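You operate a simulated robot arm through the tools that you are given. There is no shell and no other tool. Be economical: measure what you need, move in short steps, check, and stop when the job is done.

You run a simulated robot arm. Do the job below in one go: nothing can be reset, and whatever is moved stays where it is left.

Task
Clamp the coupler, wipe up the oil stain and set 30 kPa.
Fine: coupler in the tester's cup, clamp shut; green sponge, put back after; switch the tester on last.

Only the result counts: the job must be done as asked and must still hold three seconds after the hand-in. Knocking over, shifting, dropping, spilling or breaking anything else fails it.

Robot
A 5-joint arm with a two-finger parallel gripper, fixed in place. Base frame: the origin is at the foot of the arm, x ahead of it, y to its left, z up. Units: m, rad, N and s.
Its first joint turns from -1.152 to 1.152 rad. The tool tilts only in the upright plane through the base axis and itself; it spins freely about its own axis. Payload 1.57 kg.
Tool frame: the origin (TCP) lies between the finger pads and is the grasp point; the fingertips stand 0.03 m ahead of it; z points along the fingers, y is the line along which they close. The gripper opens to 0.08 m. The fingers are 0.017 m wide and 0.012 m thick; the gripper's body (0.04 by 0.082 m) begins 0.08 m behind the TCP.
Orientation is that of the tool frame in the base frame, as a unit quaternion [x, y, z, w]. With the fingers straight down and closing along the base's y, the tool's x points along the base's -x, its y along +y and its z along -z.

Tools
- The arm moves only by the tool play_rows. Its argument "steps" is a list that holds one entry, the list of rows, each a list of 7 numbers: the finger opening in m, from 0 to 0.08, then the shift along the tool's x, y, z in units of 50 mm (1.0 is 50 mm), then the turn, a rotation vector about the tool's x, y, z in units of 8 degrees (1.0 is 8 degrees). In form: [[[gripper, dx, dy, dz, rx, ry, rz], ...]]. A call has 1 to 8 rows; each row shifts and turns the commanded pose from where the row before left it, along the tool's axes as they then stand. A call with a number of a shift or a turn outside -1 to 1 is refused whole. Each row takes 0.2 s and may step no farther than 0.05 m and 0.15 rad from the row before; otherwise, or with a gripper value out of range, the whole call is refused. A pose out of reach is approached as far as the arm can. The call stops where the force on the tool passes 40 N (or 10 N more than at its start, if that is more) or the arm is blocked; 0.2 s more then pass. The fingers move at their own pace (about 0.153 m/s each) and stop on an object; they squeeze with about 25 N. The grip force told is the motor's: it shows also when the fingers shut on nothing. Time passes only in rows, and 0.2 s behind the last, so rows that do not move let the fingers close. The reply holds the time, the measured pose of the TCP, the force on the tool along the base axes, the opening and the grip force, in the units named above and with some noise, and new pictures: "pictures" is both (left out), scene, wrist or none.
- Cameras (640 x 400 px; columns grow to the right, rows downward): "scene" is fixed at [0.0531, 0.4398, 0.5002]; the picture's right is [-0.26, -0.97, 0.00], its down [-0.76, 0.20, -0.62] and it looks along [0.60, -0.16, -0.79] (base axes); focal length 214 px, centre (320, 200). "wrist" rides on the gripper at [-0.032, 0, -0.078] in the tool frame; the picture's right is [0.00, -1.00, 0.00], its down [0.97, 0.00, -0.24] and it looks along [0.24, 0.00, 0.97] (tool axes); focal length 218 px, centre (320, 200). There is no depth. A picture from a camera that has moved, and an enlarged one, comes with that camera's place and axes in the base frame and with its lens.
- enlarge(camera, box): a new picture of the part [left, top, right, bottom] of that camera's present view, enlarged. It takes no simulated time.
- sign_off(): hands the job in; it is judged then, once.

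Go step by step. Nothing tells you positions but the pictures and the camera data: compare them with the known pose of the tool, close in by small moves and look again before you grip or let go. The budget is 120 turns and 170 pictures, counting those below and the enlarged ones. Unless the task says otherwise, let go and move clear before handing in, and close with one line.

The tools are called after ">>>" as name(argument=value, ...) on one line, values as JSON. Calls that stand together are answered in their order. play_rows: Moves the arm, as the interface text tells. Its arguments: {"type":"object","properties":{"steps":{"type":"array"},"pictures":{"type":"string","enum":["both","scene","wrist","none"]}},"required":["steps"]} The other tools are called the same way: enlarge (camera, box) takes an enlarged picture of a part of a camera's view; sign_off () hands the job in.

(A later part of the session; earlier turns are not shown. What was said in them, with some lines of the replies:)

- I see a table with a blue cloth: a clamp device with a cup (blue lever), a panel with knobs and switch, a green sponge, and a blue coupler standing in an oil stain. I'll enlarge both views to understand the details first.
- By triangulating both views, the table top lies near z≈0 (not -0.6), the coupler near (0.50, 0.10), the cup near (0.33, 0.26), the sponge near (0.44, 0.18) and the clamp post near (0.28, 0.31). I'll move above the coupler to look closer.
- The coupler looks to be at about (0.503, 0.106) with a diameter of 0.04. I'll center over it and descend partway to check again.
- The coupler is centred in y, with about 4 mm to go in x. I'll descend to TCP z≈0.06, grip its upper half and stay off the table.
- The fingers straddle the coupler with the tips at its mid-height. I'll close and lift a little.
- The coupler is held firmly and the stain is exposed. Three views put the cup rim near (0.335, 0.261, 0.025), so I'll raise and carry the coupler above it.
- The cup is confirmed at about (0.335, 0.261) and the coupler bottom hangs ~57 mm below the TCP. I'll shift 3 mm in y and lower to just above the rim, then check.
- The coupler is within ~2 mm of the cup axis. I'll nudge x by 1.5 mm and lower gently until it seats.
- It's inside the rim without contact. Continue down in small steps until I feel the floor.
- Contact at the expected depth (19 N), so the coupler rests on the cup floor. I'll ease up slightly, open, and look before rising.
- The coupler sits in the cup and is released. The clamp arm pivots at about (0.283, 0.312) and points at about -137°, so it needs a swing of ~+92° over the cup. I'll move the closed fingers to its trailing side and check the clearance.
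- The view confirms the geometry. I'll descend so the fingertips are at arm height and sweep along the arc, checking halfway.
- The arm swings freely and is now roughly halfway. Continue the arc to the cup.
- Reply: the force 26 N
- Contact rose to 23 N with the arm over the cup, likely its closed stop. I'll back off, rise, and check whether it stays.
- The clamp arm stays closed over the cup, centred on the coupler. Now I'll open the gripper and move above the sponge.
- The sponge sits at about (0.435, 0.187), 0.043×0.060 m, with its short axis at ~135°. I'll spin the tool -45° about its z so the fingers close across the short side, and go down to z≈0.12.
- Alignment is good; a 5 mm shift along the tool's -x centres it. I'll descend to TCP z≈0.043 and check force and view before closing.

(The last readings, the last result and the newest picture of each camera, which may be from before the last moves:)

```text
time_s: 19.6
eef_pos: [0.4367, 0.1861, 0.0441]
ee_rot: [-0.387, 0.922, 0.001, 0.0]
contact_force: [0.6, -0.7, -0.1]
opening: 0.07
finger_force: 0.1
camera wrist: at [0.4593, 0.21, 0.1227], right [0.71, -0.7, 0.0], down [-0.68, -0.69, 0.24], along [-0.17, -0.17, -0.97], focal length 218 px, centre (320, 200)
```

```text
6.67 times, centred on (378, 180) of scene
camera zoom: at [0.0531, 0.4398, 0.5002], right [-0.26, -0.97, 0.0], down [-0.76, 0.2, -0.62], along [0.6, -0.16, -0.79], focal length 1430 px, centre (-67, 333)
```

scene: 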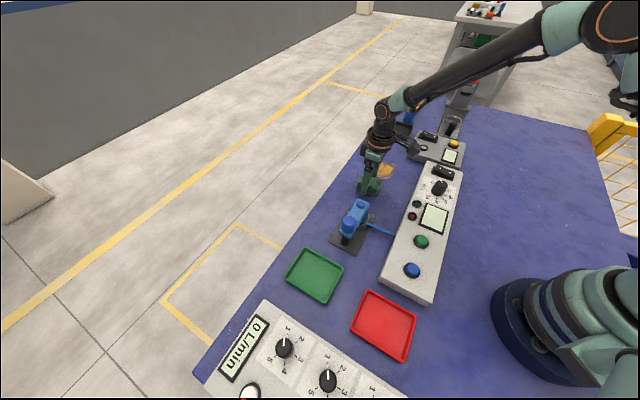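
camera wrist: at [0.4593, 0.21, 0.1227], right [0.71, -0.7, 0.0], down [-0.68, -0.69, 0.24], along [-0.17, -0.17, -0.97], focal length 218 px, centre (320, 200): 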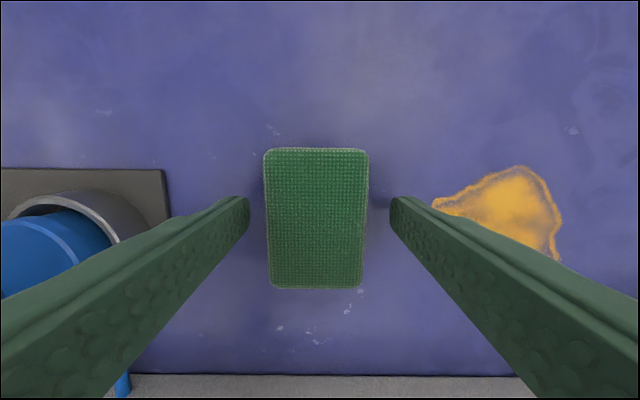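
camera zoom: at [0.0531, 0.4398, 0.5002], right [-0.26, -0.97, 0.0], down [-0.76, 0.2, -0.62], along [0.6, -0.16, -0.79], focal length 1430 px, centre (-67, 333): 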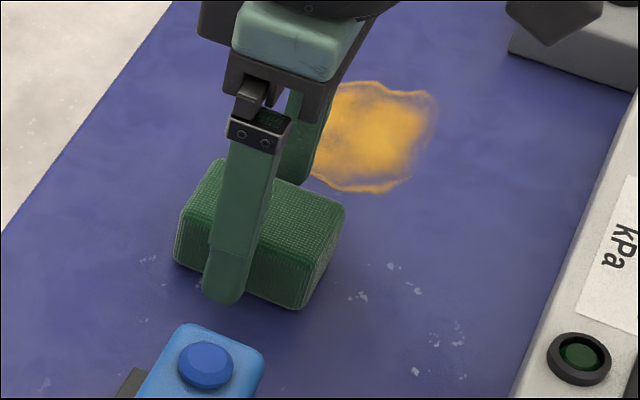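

The fingers straddle the sponge. I'll grip, lift 2 cm and carry it along the tool's -y to the near side of the stain.

>>> play_rows(steps=[[[0.0, 0, 0, 0, 0, 0, 0], [0.0, 0, 0, 0, 0, 0, 0], [0.0, 0, 0, 0, 0, 0, 0], [0.0, 0, 0, -0.4, 0, 0, 0], [0.0, 0, -0.8, 0, 0, 0, 0], [0.0, 0, -0.8, 0, 0, 0, 0], [0.0, 0, 0, 0, 0, 0, 0]]])

>>> enlarge(camera="scene", box=[330, 140, 426, 200])

```text
time_s: 21.2
eef_pos: [0.4932, 0.1332, 0.0632]
ee_rot: [-0.387, 0.922, 0.0, 0.001]
contact_force: [0.6, -0.3, -0.3]
opening: 0.0438
finger_force: 24.7
camera wrist: at [0.5157, 0.1559, 0.1415], right [0.71, -0.7, 0.0], down [-0.68, -0.69, 0.24], along [-0.17, -0.17, -0.97], focal length 218 px, centre (320, 200)
```

scene: 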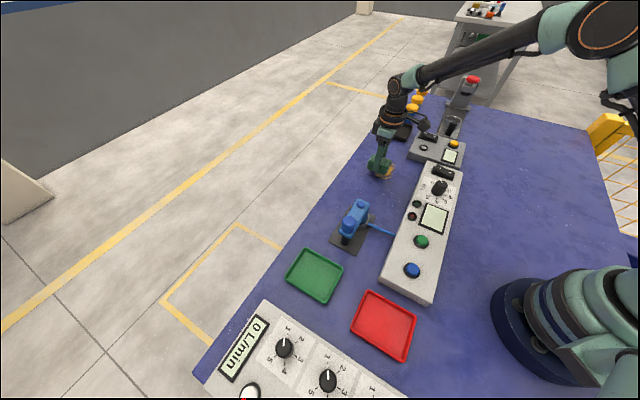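
wrist: 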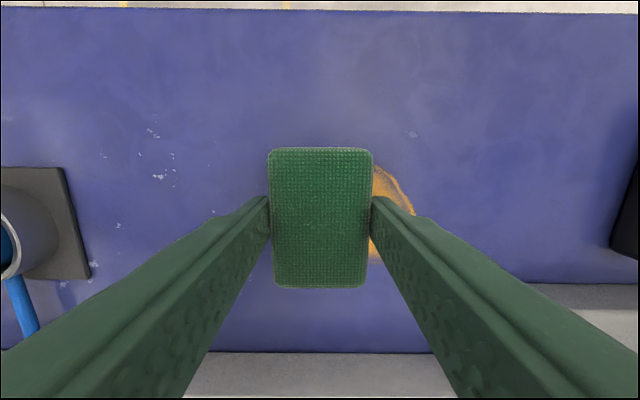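

```text
6.67 times, centred on (378, 170) of scene
camera zoom: at [0.0531, 0.4398, 0.5002], right [-0.26, -0.97, 0.0], down [-0.76, 0.2, -0.62], along [0.6, -0.16, -0.79], focal length 1430 px, centre (-67, 400)
```

zoom: 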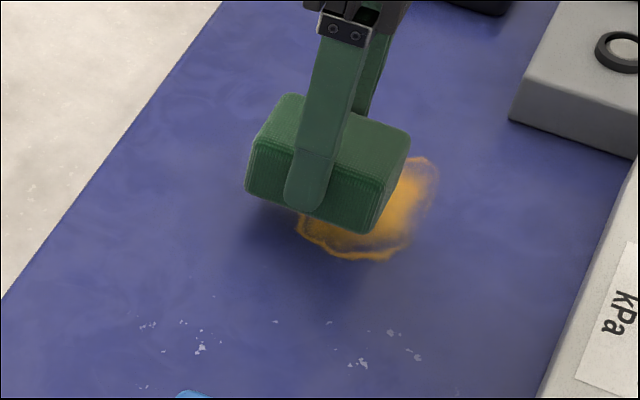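

I'm at the near side of the stain. I'll lower to contact and check the force.

>>> play_rows(steps=[[[0.0, 0, 0, 0.3, 0, 0, 0], [0.0, 0, 0, 0.12, 0, 0, 0], [0.0, 0, 0, 0, 0, 0, 0]]], pictures="none")

```text
time_s: 22.0
eef_pos: [0.4935, 0.1353, 0.0446]
ee_rot: [-0.388, 0.922, 0.0, -0.001]
contact_force: [-8.2, -4.6, 21.8]
opening: 0.044
finger_force: 25.1
```

Good contact (~22 N). I'll ease by 1 mm and wipe across, shift, and wipe back.

>>> play_rows(steps=[[[0.0, 0, 0, -0.03, 0, 0, 0], [0.0, 0, -0.4, 0, 0, 0, 0], [0.0, 0, -0.4, 0, 0, 0, 0], [0.0, 0, -0.4, 0, 0, 0, 0], [0.0, 0.28, 0, 0, 0, 0, 0], [0.0, 0.28, 0, 0, 0, 0, 0], [0.0, 0, 0.4, 0, 0, 0, 0], [0.0, 0, 0.4, 0, 0, 0, 0]]])

```text
time_s: 23.8
eef_pos: [0.4882, 0.098, 0.0439]
ee_rot: [-0.387, 0.922, 0.0, -0.001]
contact_force: [0.1, 0.6, 0.1]
opening: 0.0437
finger_force: 25.1
camera wrist: at [0.5099, 0.1215, 0.1235], right [0.71, -0.7, 0.0], down [-0.68, -0.69, 0.24], along [-0.17, -0.17, -0.97], focal length 218 px, centre (320, 200)
```

scene: 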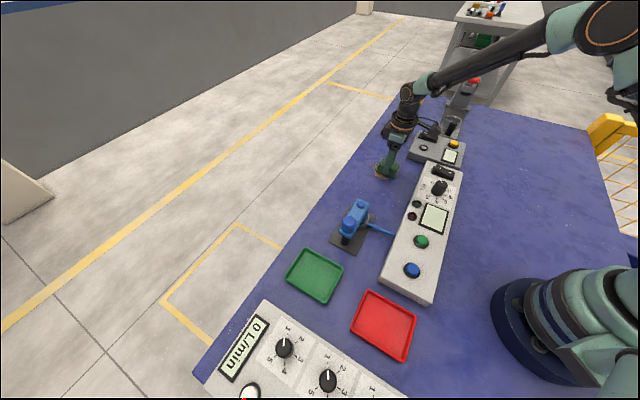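
wrist: 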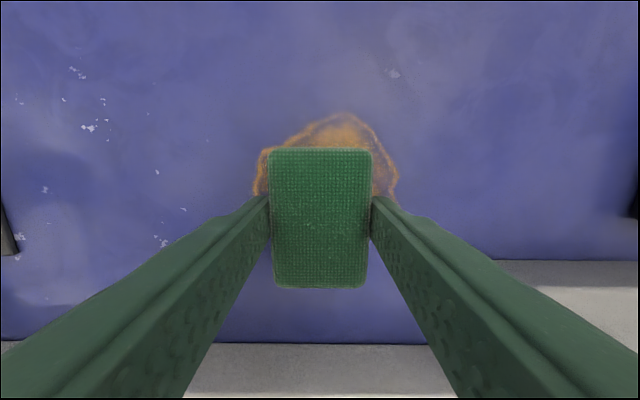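

The stain is fading but remains at the top side, and contact became light. I'll press 2 mm more and keep stroking over the whole area.

>>> play_rows(steps=[[[0.0, 0, 0, 0.04, 0, 0, 0], [0.0, 0, 0.42, 0, 0, 0, 0], [0.0, 0, -0.52, 0, 0, 0, 0], [0.0, 0, -0.52, 0, 0, 0, 0], [0.0, -0.5, 0, 0, 0, 0, 0], [0.0, 0, 0.52, 0, 0, 0, 0], [0.0, 0, 0.52, 0, 0, 0, 0], [0.0, -0.2, 0, 0, 0, 0, 0]]])

```text
time_s: 25.6
eef_pos: [0.496, 0.1416, 0.0444]
ee_rot: [-0.387, 0.922, 0.0, 0.0]
contact_force: [-0.9, -0.8, 1.0]
opening: 0.0438
finger_force: 25.2
camera wrist: at [0.5186, 0.1637, 0.1227], right [0.71, -0.7, 0.0], down [-0.68, -0.69, 0.24], along [-0.17, -0.17, -0.97], focal length 218 px, centre (320, 200)
```

scene: 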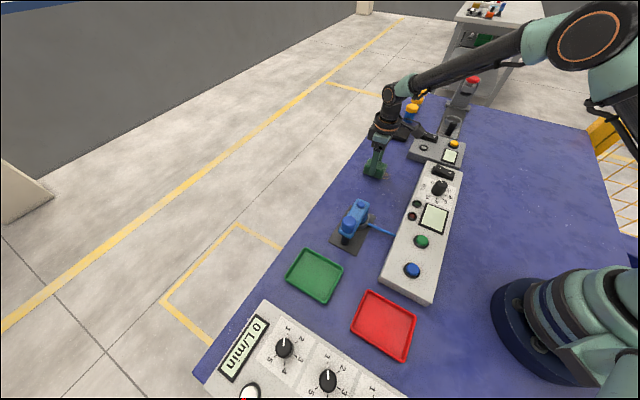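
wrist: 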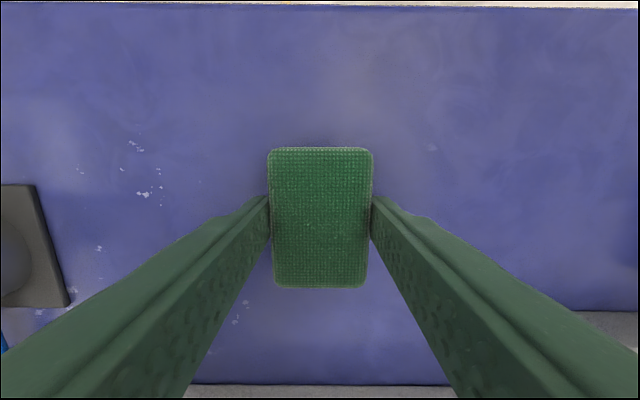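

The stain seems mostly gone. I'll enlarge to check for residue.

>>> enlarge(camera="scene", box=[340, 140, 420, 190])

>>> enlarge(camera="wrist", box=[340, 100, 540, 225])

```text
8.00 times, centred on (380, 165) of scene
camera zoom: at [0.053, 0.4398, 0.5002], right [-0.26, -0.97, 0.0], down [-0.76, 0.2, -0.62], along [0.6, -0.16, -0.79], focal length 1716 px, centre (-160, 480)
```

zoom: 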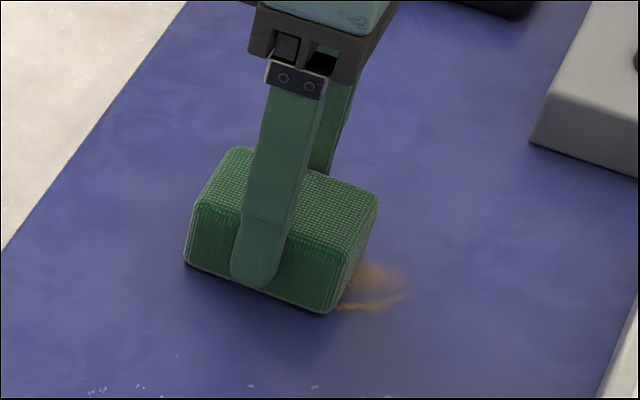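

```text
3.20 times, centred on (440, 162) of wrist
camera zoom: at [0.5186, 0.1637, 0.1227], right [0.71, -0.7, 0.0], down [-0.68, -0.69, 0.24], along [-0.17, -0.17, -0.97], focal length 698 px, centre (-64, 320)
```

zoom: 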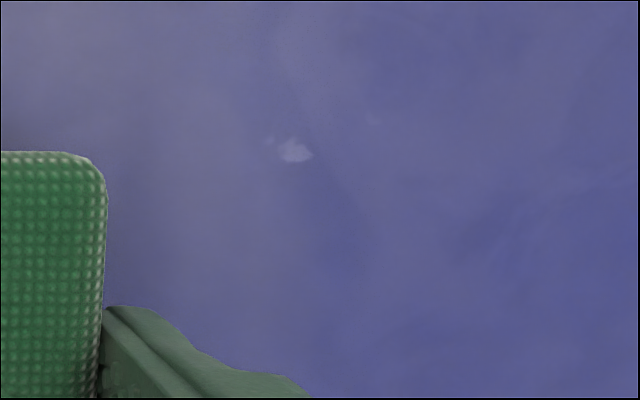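

Some residue remains on the panel-facing near edge (about (0.472, 0.106)). I'll stroke there.

>>> play_rows(steps=[[[0.0, 0.45, 0, 0.01, 0, 0, 0], [0.0, 0.45, 0, 0, 0, 0, 0], [0.0, 0, -0.6, 0, 0, 0, 0], [0.0, 0, 0.6, 0, 0, 0, 0], [0.0, 0.15, 0.2, 0, 0, 0, 0], [0.0, 0, -0.7, 0, 0, 0, 0], [0.0, 0, -0.6, 0, 0, 0, 0], [0.0, 0, 0, 0, 0, 0, 0]]])

>>> enlarge(camera="scene", box=[340, 140, 420, 190])

```text
time_s: 27.4
eef_pos: [0.5045, 0.062, 0.0436]
ee_rot: [-0.387, 0.922, 0.0, 0.001]
contact_force: [-0.5, 0.9, 2.2]
opening: 0.0438
finger_force: 24.9
camera wrist: at [0.5253, 0.0845, 0.1226], right [0.71, -0.7, 0.0], down [-0.68, -0.69, 0.24], along [-0.17, -0.17, -0.97], focal length 218 px, centre (320, 200)
```

scene: 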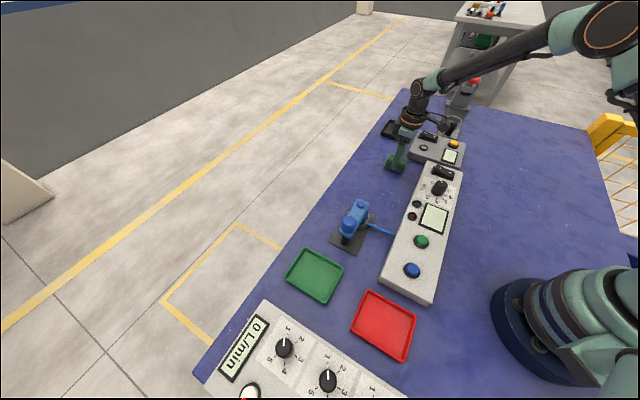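
wrist: 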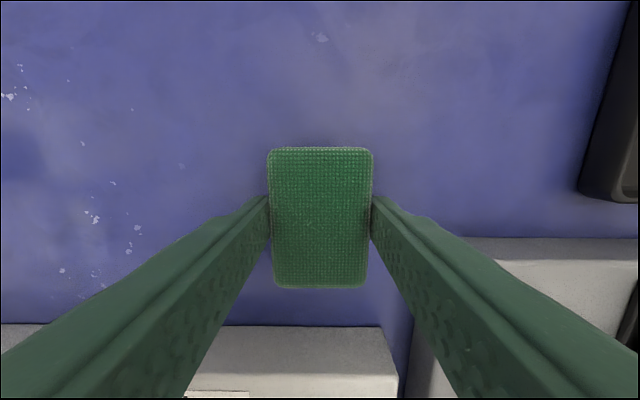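

```text
8.00 times, centred on (380, 165) of scene
camera zoom: at [0.0531, 0.4398, 0.5002], right [-0.26, -0.97, 0.0], down [-0.76, 0.2, -0.62], along [0.6, -0.16, -0.79], focal length 1716 px, centre (-160, 480)
```

zoom: 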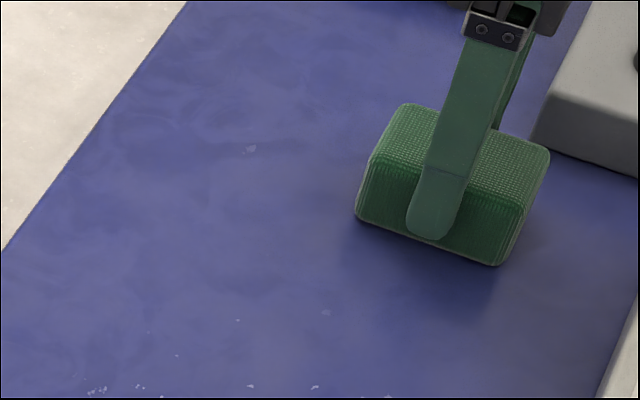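

The area looks clean. I'll lift 2 cm and carry the sponge back above its original spot (0.437, 0.186), checking the table on the way.

>>> play_rows(steps=[[[0.0, 0, 0, -0.5, 0, 0, 0], [0.0, -0.27, 0.9, 0, 0, 0, 0], [0.0, -0.27, 0.9, 0, 0, 0, 0], [0.0, -0.27, 0.9, 0, 0, 0, 0], [0.0, 0, 0, 0, 0, 0, 0]]])

>>> enlarge(camera="scene", box=[340, 140, 420, 190])

```text
time_s: 28.6
eef_pos: [0.4302, 0.1846, 0.0675]
ee_rot: [-0.387, 0.922, -0.001, 0.001]
contact_force: [0.3, -0.6, -0.9]
opening: 0.0439
finger_force: 25.0
camera wrist: at [0.4528, 0.2071, 0.1462], right [0.71, -0.7, 0.0], down [-0.68, -0.69, 0.24], along [-0.17, -0.17, -0.97], focal length 218 px, centre (320, 200)
```

scene: 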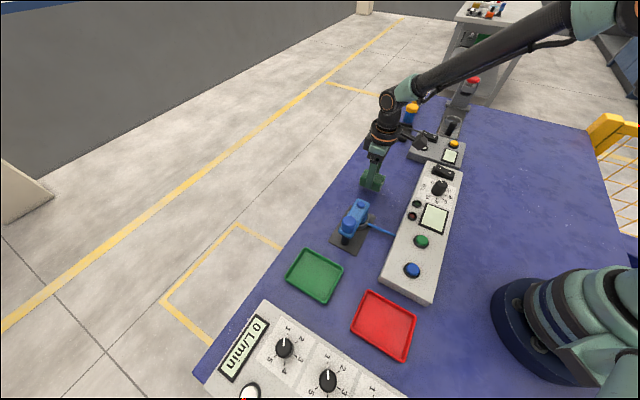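
wrist: 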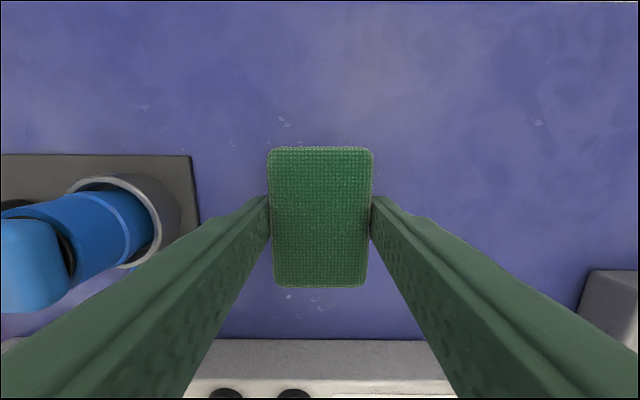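

```text
8.00 times, centred on (380, 165) of scene
camera zoom: at [0.053, 0.4399, 0.5002], right [-0.26, -0.97, 0.0], down [-0.76, 0.2, -0.62], along [0.6, -0.16, -0.79], focal length 1716 px, centre (-160, 480)
```

zoom: 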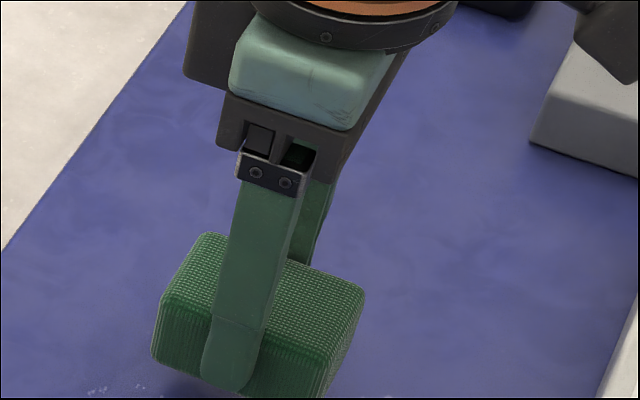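

The stain is gone. I'll correct by ~6 mm to the original spot, lower the sponge to the table, and also zoom in on the clamp.

>>> enlarge(camera="wrist", box=[0, 140, 240, 290])

>>> play_rows(steps=[[[0.0, -0.11, -0.07, 0, 0, 0, 0], [0.0, 0, 0, 0.3, 0, 0, 0], [0.0, 0, 0, 0.13, 0, 0, 0], [0.0, 0, 0, 0, 0, 0, 0]]], pictures="wrist")

```text
2.67 times, centred on (120, 215) of wrist
camera zoom: at [0.4528, 0.2071, 0.1462], right [0.71, -0.7, 0.0], down [-0.68, -0.69, 0.24], along [-0.17, -0.17, -0.97], focal length 582 px, centre (853, 160)
```

zoom: 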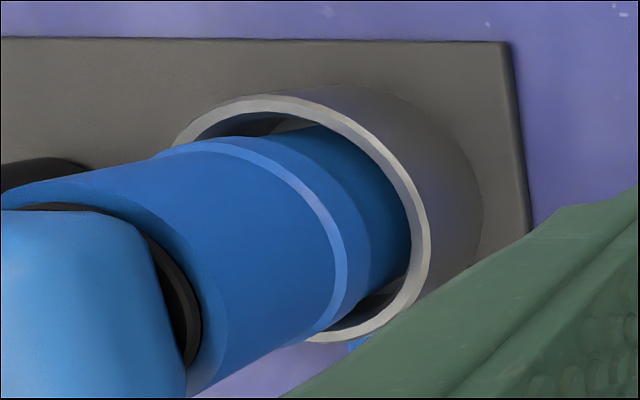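

```text
time_s: 29.6
eef_pos: [0.4377, 0.1878, 0.0451]
ee_rot: [-0.388, 0.922, 0.0, 0.0]
contact_force: [-1.1, 0.4, 0.1]
opening: 0.0436
finger_force: 25.2
camera wrist: at [0.4593, 0.2098, 0.1234], right [0.71, -0.7, 0.0], down [-0.68, -0.69, 0.24], along [-0.17, -0.17, -0.97], focal length 218 px, centre (320, 200)
```

wrist: 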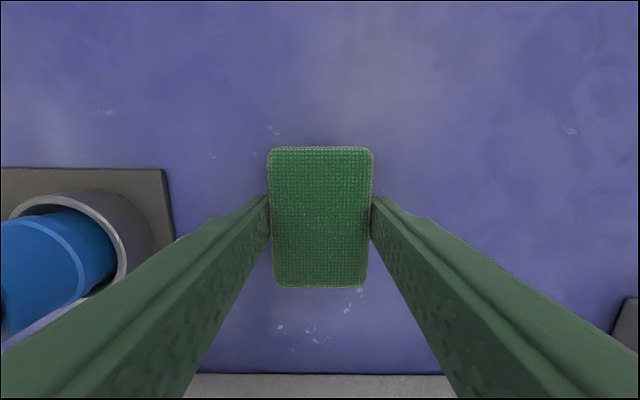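

The speckles match the pre-pick view, so the sponge is over its original place. Lower the last millimetre, release and rise.

>>> play_rows(steps=[[[0.0, 0, 0, 0.03, 0, 0, 0], [0.06, 0, 0, 0, 0, 0, 0], [0.07, 0, 0, 0, 0, 0, 0], [0.07, 0, 0, -0.4, 0, 0, 0], [0.07, 0, 0, -1, 0, 0, 0], [0.07, 0, 0, -1, 0, 0, 0], [0.07, 0, 0, -0.9, 0, 0, 0], [0.07, 0, 0, 0, 0, 0, 0]]])

>>> enlarge(camera="scene", box=[320, 130, 480, 230])

>>> enlarge(camera="wrist", box=[280, 200, 520, 350])

```text
time_s: 31.4
eef_pos: [0.4349, 0.1914, 0.2105]
ee_rot: [-0.388, 0.922, 0.0, 0.0]
contact_force: [0.0, -0.2, -0.9]
opening: 0.0698
finger_force: 0.0
camera wrist: at [0.4575, 0.2144, 0.2887], right [0.71, -0.7, 0.0], down [-0.68, -0.69, 0.24], along [-0.17, -0.17, -0.97], focal length 218 px, centre (320, 200)
```

scene: 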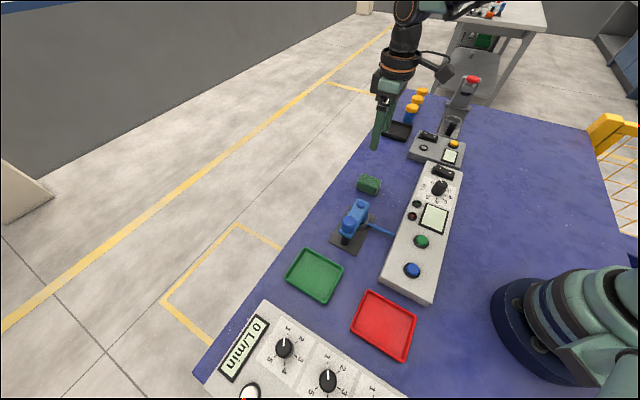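
wrist: 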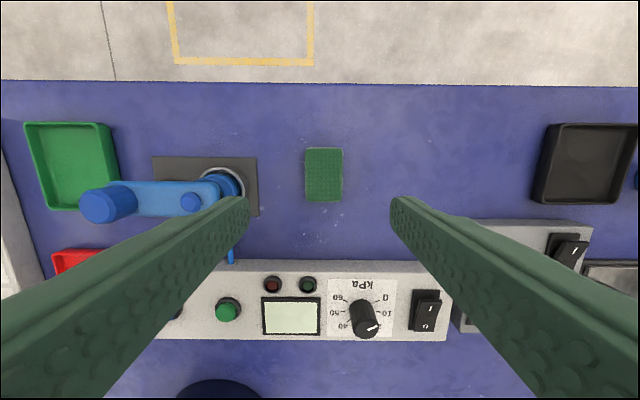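

```text
4.00 times, centred on (400, 180) of scene
camera zoom: at [0.053, 0.4398, 0.5002], right [-0.26, -0.97, 0.0], down [-0.76, 0.2, -0.62], along [0.6, -0.16, -0.79], focal length 858 px, centre (0, 280)
```

zoom: 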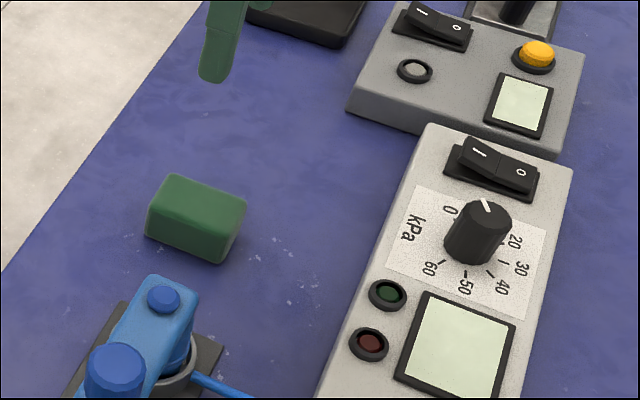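

```text
2.67 times, centred on (400, 275) of wrist
camera zoom: at [0.4575, 0.2144, 0.2887], right [0.71, -0.7, 0.0], down [-0.68, -0.69, 0.24], along [-0.17, -0.17, -0.97], focal length 582 px, centre (107, 0)
```

zoom: 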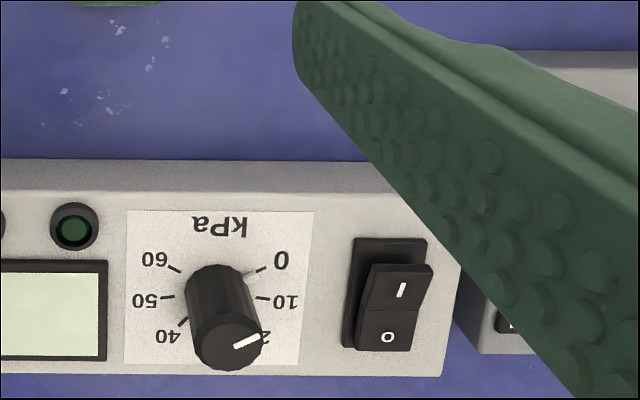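

The sponge is back and the stain is gone. The kPa knob is at about (0.348, 0.027, top z≈0.076), pointing at 0; 30 is ~120° clockwise from there. I'll move above it to measure.

>>> play_rows(steps=[[[0.045, 0.888, -0.266, 0.1, 0, 0, 0], [0.045, 0.888, -0.266, 0.1, 0, 0, 0], [0.045, 0.888, -0.266, 0.1, 0, 0, 0], [0.045, 0.888, -0.266, 0.1, 0, 0, 0], [0.045, 0, 0, 0, 0, 0, 0]]], pictures="wrist")

>>> enlarge(camera="wrist", box=[240, 130, 400, 230])

>>> enlarge(camera="scene", box=[400, 160, 480, 210])

```text
time_s: 32.6
eef_pos: [0.3518, 0.026, 0.1899]
ee_rot: [-0.387, 0.922, 0.001, 0.001]
contact_force: [1.0, -0.3, 0.3]
opening: 0.0451
finger_force: 0.1
camera wrist: at [0.374, 0.048, 0.2689], right [0.71, -0.7, 0.0], down [-0.68, -0.69, 0.24], along [-0.17, -0.17, -0.97], focal length 218 px, centre (320, 200)
```

wrist: 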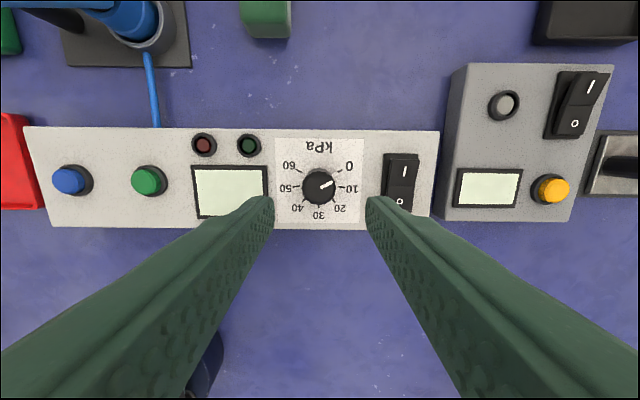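

```text
4.00 times, centred on (320, 180) of wrist
camera zoom: at [0.374, 0.048, 0.2689], right [0.71, -0.7, 0.0], down [-0.68, -0.69, 0.24], along [-0.17, -0.17, -0.97], focal length 873 px, centre (320, 280)
```

zoom: 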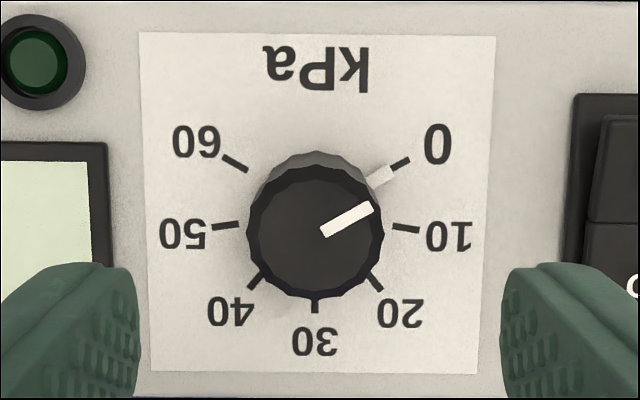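

```text
8.00 times, centred on (440, 185) of scene
camera zoom: at [0.053, 0.4398, 0.5002], right [-0.26, -0.97, 0.0], down [-0.76, 0.2, -0.62], along [0.6, -0.16, -0.79], focal length 1716 px, centre (-640, 320)
```

zoom: 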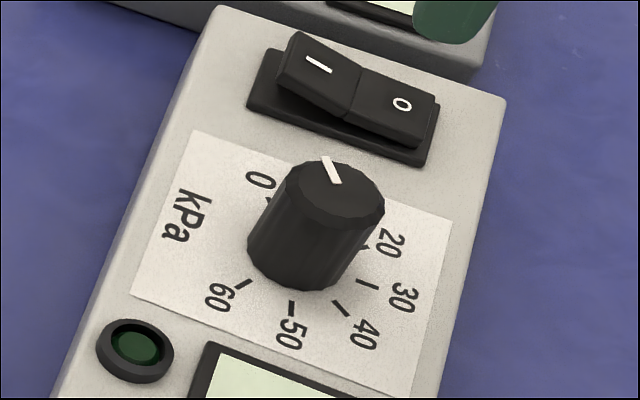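

Clear view: the pointer is at 0 and the ticks are 40° apart, so 30 is +120° clockwise. The knob axis is at (0.347, 0.022); I'll centre and descend.

>>> play_rows(steps=[[[0.045, 0.12, 0.02, 0.7, 0, 0, 0], [0.045, 0, 0, 0.7, 0, 0, 0], [0.045, 0, 0, 0.4, 0, 0, 0], [0.045, 0, 0, 0, 0, 0, 0]]], pictures="wrist")

>>> enlarge(camera="scene", box=[392, 150, 488, 210])

```text
time_s: 33.6
eef_pos: [0.345, 0.0213, 0.0995]
ee_rot: [-0.388, 0.922, 0.0, 0.0]
contact_force: [-0.1, -0.5, 0.1]
opening: 0.045
finger_force: 0.1
camera wrist: at [0.3674, 0.0444, 0.1783], right [0.71, -0.7, 0.0], down [-0.68, -0.69, 0.24], along [-0.17, -0.17, -0.97], focal length 218 px, centre (320, 200)
```

wrist: 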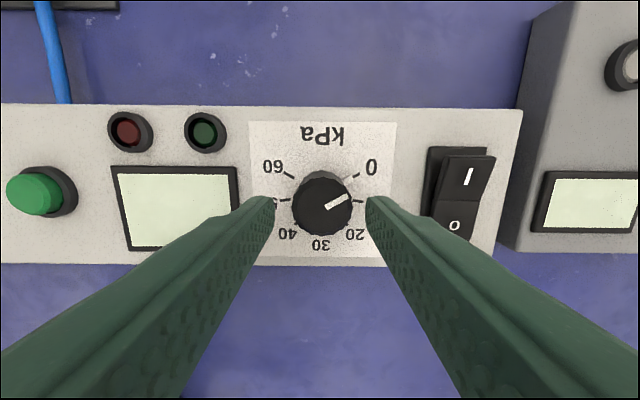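

```text
6.67 times, centred on (440, 180) of scene
camera zoom: at [0.0531, 0.4398, 0.5002], right [-0.26, -0.97, 0.0], down [-0.76, 0.2, -0.62], along [0.6, -0.16, -0.79], focal length 1430 px, centre (-480, 333)
```

zoom: 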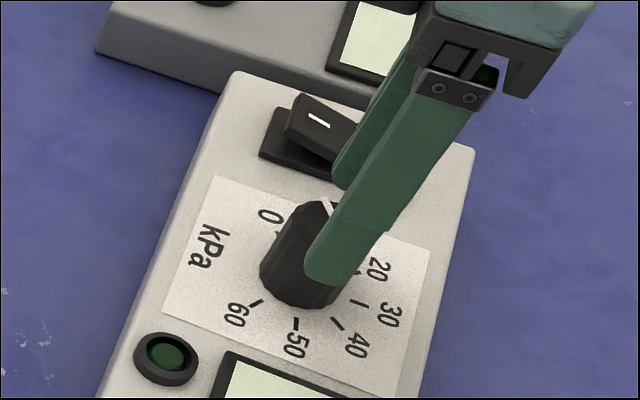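

Centred within ~1.5 mm; the knob top is at z≈0.067. I'll lower so the tips sit at ~0.05, then grip.

>>> play_rows(steps=[[[0.045, -0.03, -0.01, 0.25, 0, 0, 0], [0.045, 0, 0, 0.18, 0, 0, 0], [0.045, 0, 0, 0, 0, 0, 0]]], pictures="wrist")

>>> enlarge(camera="scene", box=[392, 150, 488, 210])

```text
time_s: 34.4
eef_pos: [0.3467, 0.0224, 0.079]
ee_rot: [-0.388, 0.922, 0.0, 0.0]
contact_force: [0.2, -0.9, -0.3]
opening: 0.0449
finger_force: 0.0
camera wrist: at [0.3693, 0.0451, 0.1568], right [0.71, -0.7, 0.0], down [-0.68, -0.69, 0.24], along [-0.17, -0.17, -0.97], focal length 218 px, centre (320, 200)
```

wrist: 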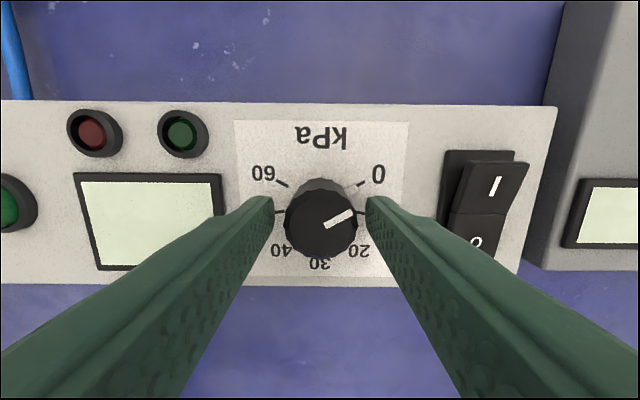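

```text
6.67 times, centred on (440, 180) of scene
camera zoom: at [0.0531, 0.4398, 0.5002], right [-0.26, -0.97, 0.0], down [-0.76, 0.2, -0.62], along [0.6, -0.16, -0.79], focal length 1430 px, centre (-480, 333)
```

zoom: 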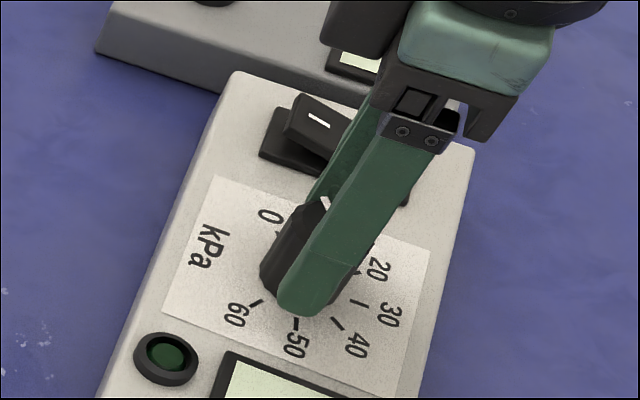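

The fingers flank the knob. I'll close and turn clockwise 120° in pieces, starting with 48°.

>>> play_rows(steps=[[[0.0, 0, 0, 0, 0, 0, 0], [0.0, 0, 0, 0, 0, 0, 0], [0.0, 0, 0, 0, 0, 0, 1], [0.0, 0, 0, 0, 0, 0, 1], [0.0, 0, 0, 0, 0, 0, 1], [0.0, 0, 0, 0, 0, 0, 1], [0.0, 0, 0, 0, 0, 0, 1], [0.0, 0, 0, 0, 0, 0, 1]]], pictures="wrist")

>>> enlarge(camera="scene", box=[392, 150, 488, 210])

```text
time_s: 36.2
eef_pos: [0.3478, 0.0211, 0.079]
ee_rot: [0.024, 1.0, 0.0, -0.001]
contact_force: [-11.8, 1.0, 28.7]
opening: 0.0316
finger_force: 40.2
camera wrist: at [0.3796, 0.0197, 0.1566], right [-0.05, -1.0, 0.0], down [-0.97, 0.04, 0.24], along [-0.24, 0.01, -0.97], focal length 218 px, centre (320, 200)
```

wrist: 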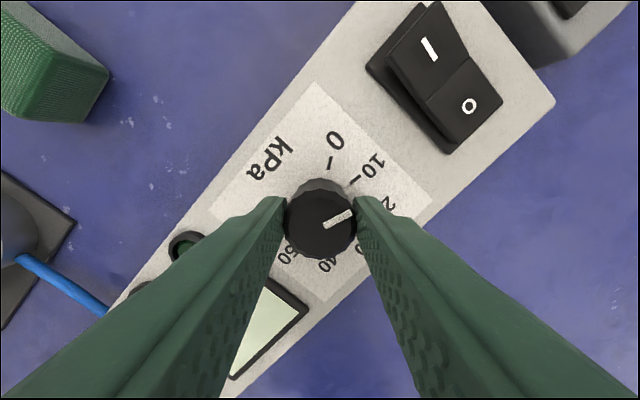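

```text
6.67 times, centred on (440, 180) of scene
camera zoom: at [0.053, 0.4398, 0.5003], right [-0.26, -0.97, 0.0], down [-0.76, 0.2, -0.62], along [0.6, -0.16, -0.79], focal length 1430 px, centre (-480, 333)
```

zoom: 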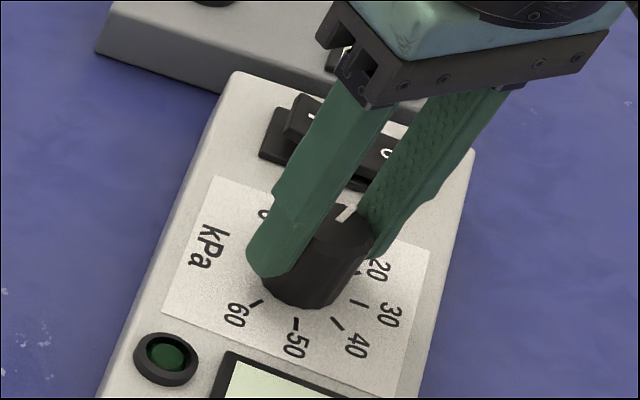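

The knob follows the grip. Continue 64° more, then look.

>>> play_rows(steps=[[[0.0, 0, 0, 0, 0, 0, 1], [0.0, 0, 0, 0, 0, 0, 1], [0.0, 0, 0, 0, 0, 0, 1], [0.0, 0, 0, 0, 0, 0, 1], [0.0, 0, 0, 0, 0, 0, 1], [0.0, 0, 0, 0, 0, 0, 1], [0.0, 0, 0, 0, 0, 0, 1], [0.0, 0, 0, 0, 0, 0, 1]]], pictures="wrist")

>>> enlarge(camera="wrist", box=[240, 130, 400, 230])

```text
time_s: 38.0
eef_pos: [0.3467, 0.022, 0.076]
ee_rot: [0.548, 0.837, -0.002, -0.003]
contact_force: [-22.7, -13.2, 20.0]
opening: 0.0313
finger_force: 39.9
camera wrist: at [0.3594, -0.0069, 0.1551], right [-0.92, -0.4, 0.01], down [-0.39, 0.89, 0.24], along [-0.1, 0.22, -0.97], focal length 218 px, centre (320, 200)
```

wrist: 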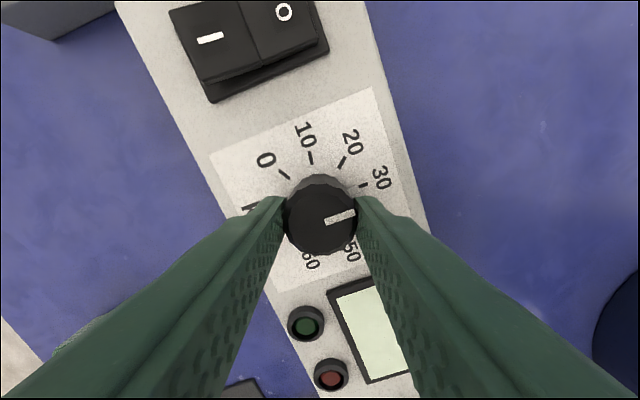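

```text
4.00 times, centred on (320, 180) of wrist
camera zoom: at [0.3594, -0.0069, 0.1551], right [-0.92, -0.4, 0.01], down [-0.39, 0.89, 0.24], along [-0.1, 0.22, -0.97], focal length 873 px, centre (320, 280)
```

zoom: 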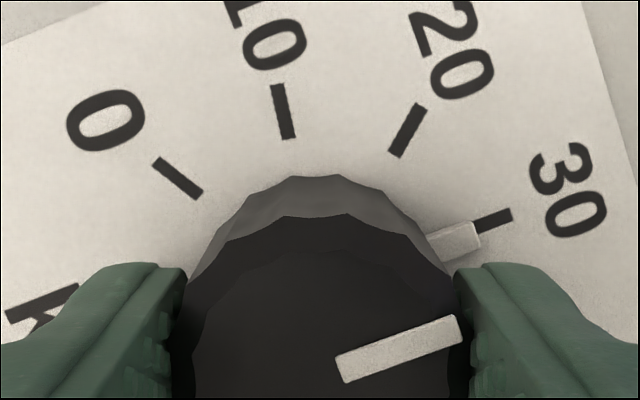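

The pointer appears very near 30 already. I'll open, rise straight up and inspect for accuracy.

>>> play_rows(steps=[[[0.045, 0, 0, 0, 0, 0, 0], [0.045, 0, 0, 0, 0, 0, 0], [0.045, 0, 0, -0.5, 0, 0, 0], [0.045, 0, 0, -0.9, 0, 0, 0], [0.045, 0, 0, -0.9, 0, 0, 0], [0.045, 0, 0, 0, 0, 0, 0]]], pictures="wrist")

>>> enlarge(camera="wrist", box=[256, 136, 384, 216])

>>> enlarge(camera="scene", box=[400, 160, 480, 210])

```text
time_s: 39.4
eef_pos: [0.3495, 0.0222, 0.1935]
ee_rot: [0.547, 0.837, 0.0, 0.0]
contact_force: [1.1, -0.3, 0.2]
opening: 0.0447
finger_force: 0.0
camera wrist: at [0.3602, -0.0067, 0.2725], right [-0.92, -0.4, 0.0], down [-0.39, 0.89, 0.24], along [-0.1, 0.22, -0.97], focal length 218 px, centre (320, 200)
```

wrist: 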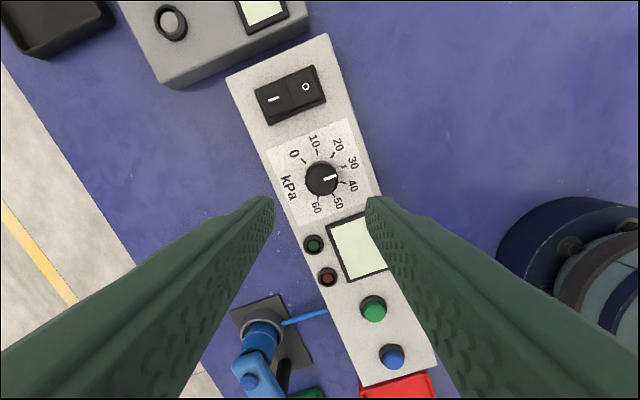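

```text
5.00 times, centred on (320, 176) of wrist
camera zoom: at [0.3602, -0.0067, 0.2725], right [-0.92, -0.4, 0.0], down [-0.39, 0.89, 0.24], along [-0.1, 0.22, -0.97], focal length 1091 px, centre (320, 320)
```

zoom: 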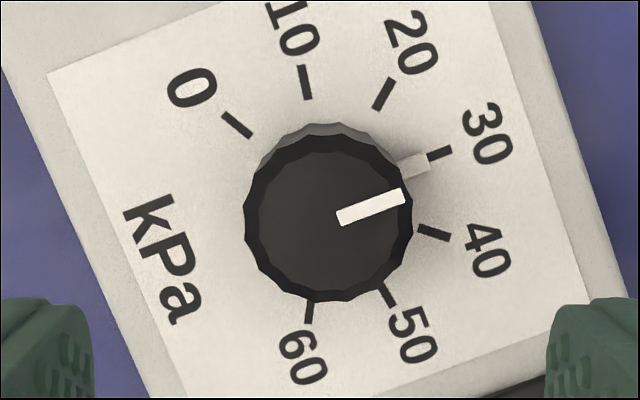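

```text
8.00 times, centred on (440, 185) of scene
camera zoom: at [0.053, 0.4398, 0.5002], right [-0.26, -0.97, 0.0], down [-0.76, 0.2, -0.62], along [0.6, -0.16, -0.79], focal length 1716 px, centre (-640, 320)
```

zoom: 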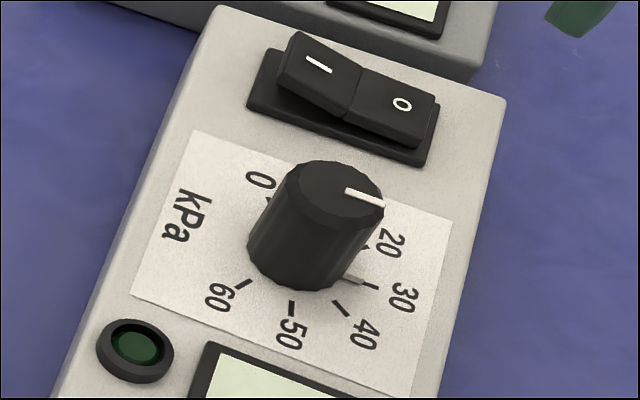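

The pointer is close to 30, maybe a few degrees past. I'll zoom in more to measure precisely.

>>> enlarge(camera="wrist", box=[300, 150, 356, 185])

>>> enlarge(camera="scene", box=[424, 175, 456, 195])

```text
11.43 times, centred on (328, 168) of wrist
camera zoom: at [0.3602, -0.0067, 0.2725], right [-0.92, -0.4, 0.0], down [-0.39, 0.89, 0.24], along [-0.1, 0.22, -0.97], focal length 2494 px, centre (229, 571)
```

zoom: 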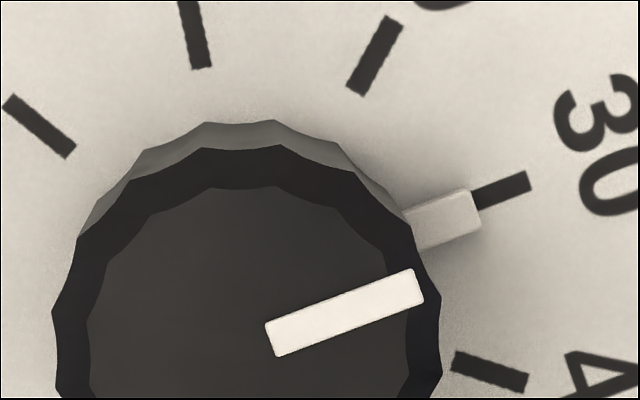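

```text
16.00 times, centred on (440, 185) of scene
camera zoom: at [0.053, 0.4398, 0.5002], right [-0.26, -0.97, 0.0], down [-0.76, 0.2, -0.62], along [0.6, -0.16, -0.79], focal length 3432 px, centre (-1600, 440)
```

zoom: 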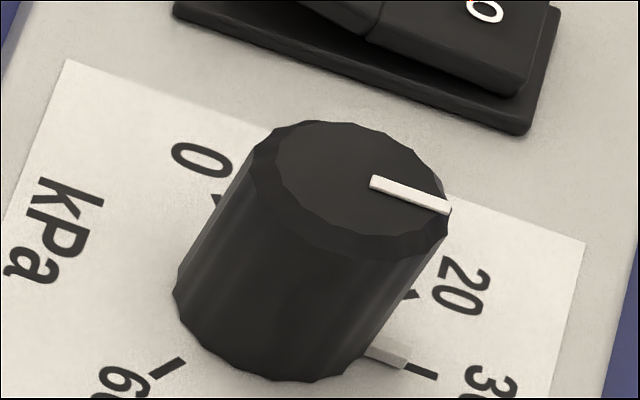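

The pointer is parallel to and aligned with the 30 tick (within ~1°). The rocker shows O pressed and I raised at about (0.4155, -0.027); I'll move closed fingers above the I side.

>>> play_rows(steps=[[[0.0, -0.7, 0.445, 0, 0, 0, 0], [0.0, -0.7, 0.445, 0, 0, 0, 0], [0.0, 0, 0, 0.8, 0, 0, 0], [0.0, 0, 0, 0.7, 0, 0, 0], [0.0, 0, 0, 0, 0, 0, 0]]])

>>> enlarge(camera="scene", box=[400, 150, 480, 200])

```text
time_s: 40.6
eef_pos: [0.4158, -0.0238, 0.1181]
ee_rot: [0.547, 0.837, 0.0, 0.0]
contact_force: [-0.8, -0.5, 0.2]
opening: 0.0
finger_force: 21.2
camera wrist: at [0.4289, -0.0541, 0.1967], right [-0.92, -0.4, 0.0], down [-0.39, 0.89, 0.24], along [-0.1, 0.22, -0.97], focal length 218 px, centre (320, 200)
```

scene: 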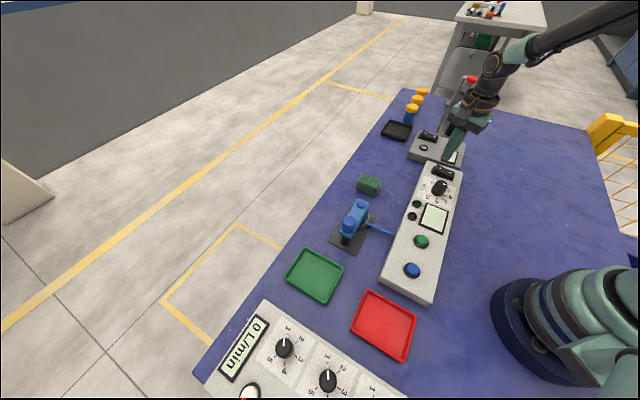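
wrist: 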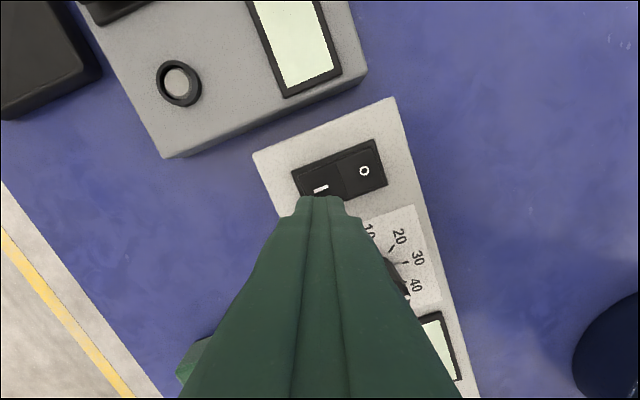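

```text
8.00 times, centred on (440, 175) of scene
camera zoom: at [0.0531, 0.4398, 0.5002], right [-0.26, -0.97, 0.0], down [-0.76, 0.2, -0.62], along [0.6, -0.16, -0.79], focal length 1716 px, centre (-640, 400)
```

zoom: 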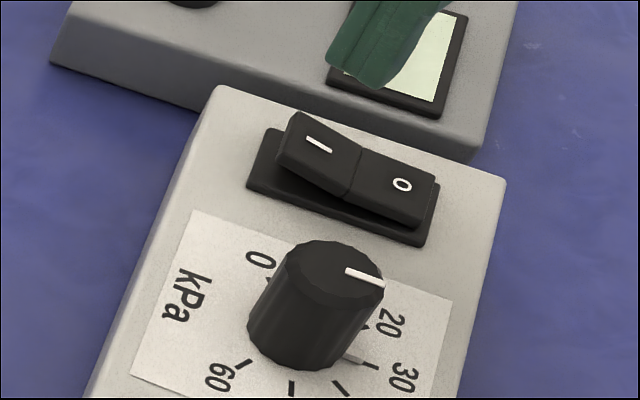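

The finger is almost above the I mark; a 4 mm correction and I press down gently.

>>> play_rows(steps=[[[0.0, -0.08, 0.03, 0.5, 0, 0, 0], [0.0, 0, 0, 0.14, 0, 0, 0], [0.0, 0, 0, 0.08, 0, 0, 0], [0.0, 0, 0, 0.06, 0, 0, 0]]], pictures="none")

>>> enlarge(camera="scene", box=[400, 150, 480, 200])

```text
time_s: 41.6
eef_pos: [0.4213, -0.0264, 0.0796]
ee_rot: [0.547, 0.837, 0.0, 0.0]
contact_force: [0.1, 1.0, 1.0]
opening: 0.0
finger_force: 21.8
```

```text
8.00 times, centred on (440, 175) of scene
camera zoom: at [0.053, 0.4398, 0.5002], right [-0.26, -0.97, 0.0], down [-0.76, 0.2, -0.62], along [0.6, -0.16, -0.79], focal length 1716 px, centre (-640, 400)
```

zoom: 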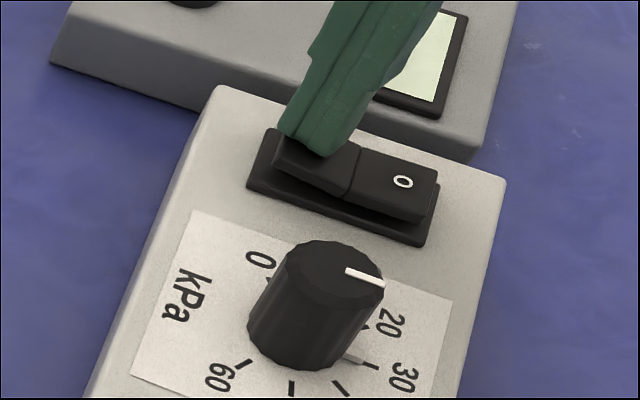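

Just about touching the I side. Continue pressing in small steps.

>>> play_rows(steps=[[[0.0, 0, 0, 0.05, 0, 0, 0], [0.0, 0, 0, 0.05, 0, 0, 0], [0.0, 0, 0, 0.05, 0, 0, 0], [0.0, 0, 0, 0, 0, 0, 0]]], pictures="none")

>>> enlarge(camera="scene", box=[400, 150, 480, 200])

```text
time_s: 42.3
eef_pos: [0.4212, -0.0275, 0.078]
ee_rot: [0.547, 0.837, 0.0, 0.0]
contact_force: [-2.7, 1.9, 7.2]
opening: 0.0
finger_force: 21.2
stopped in row 3: the force on the tool passed its limit (the readings are from after the stop); the commanded pose is now the measured one
```

```text
8.00 times, centred on (440, 175) of scene
camera zoom: at [0.053, 0.4398, 0.5002], right [-0.26, -0.97, 0.0], down [-0.76, 0.2, -0.62], along [0.6, -0.16, -0.79], focal length 1716 px, centre (-640, 400)
```

zoom: 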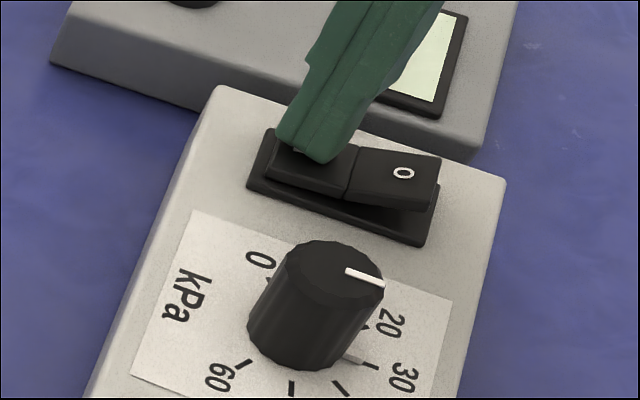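

The rocker has tipped: I is down, O is up. I'll rise clear and check all results.

>>> play_rows(steps=[[[0.0, 0, 0, -0.5, 0, 0, 0], [0.0, 0, 0, -0.9, 0, 0, 0], [0.0, 0, 0, -0.9, 0, 0, 0], [0.0, -0.3, 0, -0.8, 0, 0, 0], [0.0, 0, 0, -0.6, 0, 0, 0], [0.0, 0, 0, 0, 0, 0, 0]]])

>>> enlarge(camera="scene", box=[390, 155, 486, 215])

>>> enlarge(camera="scene", box=[320, 140, 480, 240])

```text
time_s: 43.7
eef_pos: [0.427, -0.0408, 0.2631]
ee_rot: [0.548, 0.836, 0.0, 0.0]
contact_force: [0.6, -0.1, -0.5]
opening: 0.0
finger_force: 21.4
camera wrist: at [0.4398, -0.0696, 0.3413], right [-0.92, -0.4, 0.0], down [-0.39, 0.89, 0.24], along [-0.1, 0.22, -0.97], focal length 218 px, centre (320, 200)
```

scene: 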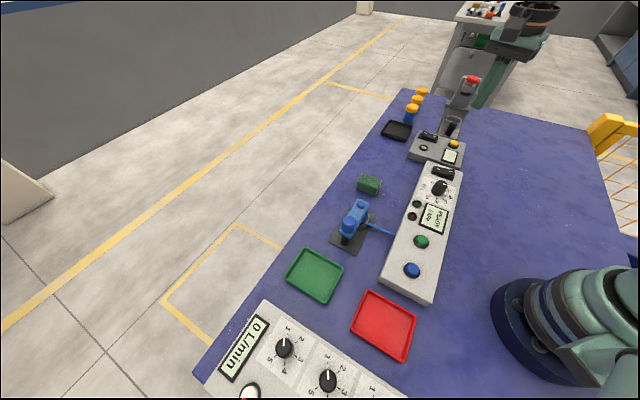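
wrist: 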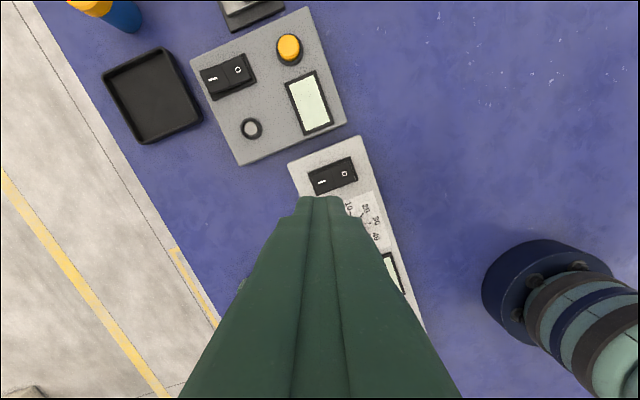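

```text
6.67 times, centred on (438, 185) of scene
camera zoom: at [0.0531, 0.4398, 0.5002], right [-0.26, -0.97, 0.0], down [-0.76, 0.2, -0.62], along [0.6, -0.16, -0.79], focal length 1430 px, centre (-467, 300)
```

zoom: 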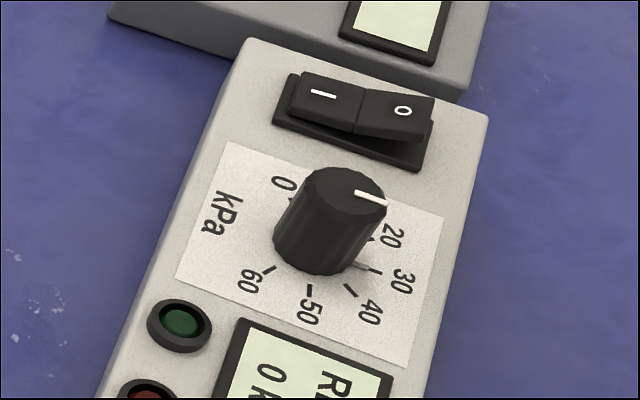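

```text
4.00 times, centred on (400, 190) of scene
camera zoom: at [0.0531, 0.4398, 0.5002], right [-0.26, -0.97, 0.0], down [-0.76, 0.2, -0.62], along [0.6, -0.16, -0.79], focal length 858 px, centre (0, 240)
```

zoom: 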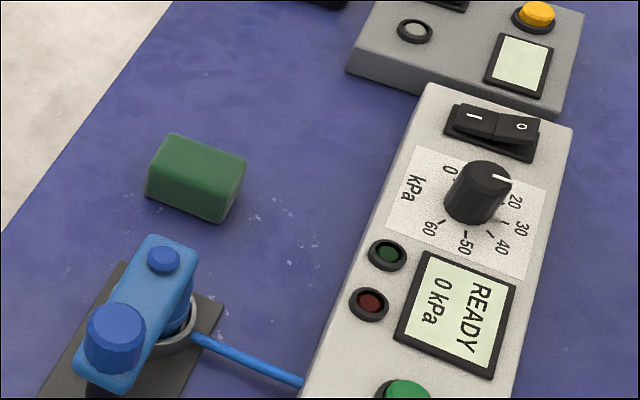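

Everything checks out. The coupler is clamped in the cup, the stain is gone, the sponge is back on its spot, the knob is at 30 and the tester is on, showing READY. I'm handing the job in.

>>> sign_off()

```text
The job is handed in.
```

I handed the job in: the coupler is clamped in the tester's cup, the oil is wiped up, the green sponge is back in its place, the knob is at 30 kPa, and the tester was switched on last and shows READY, 0 kPa.
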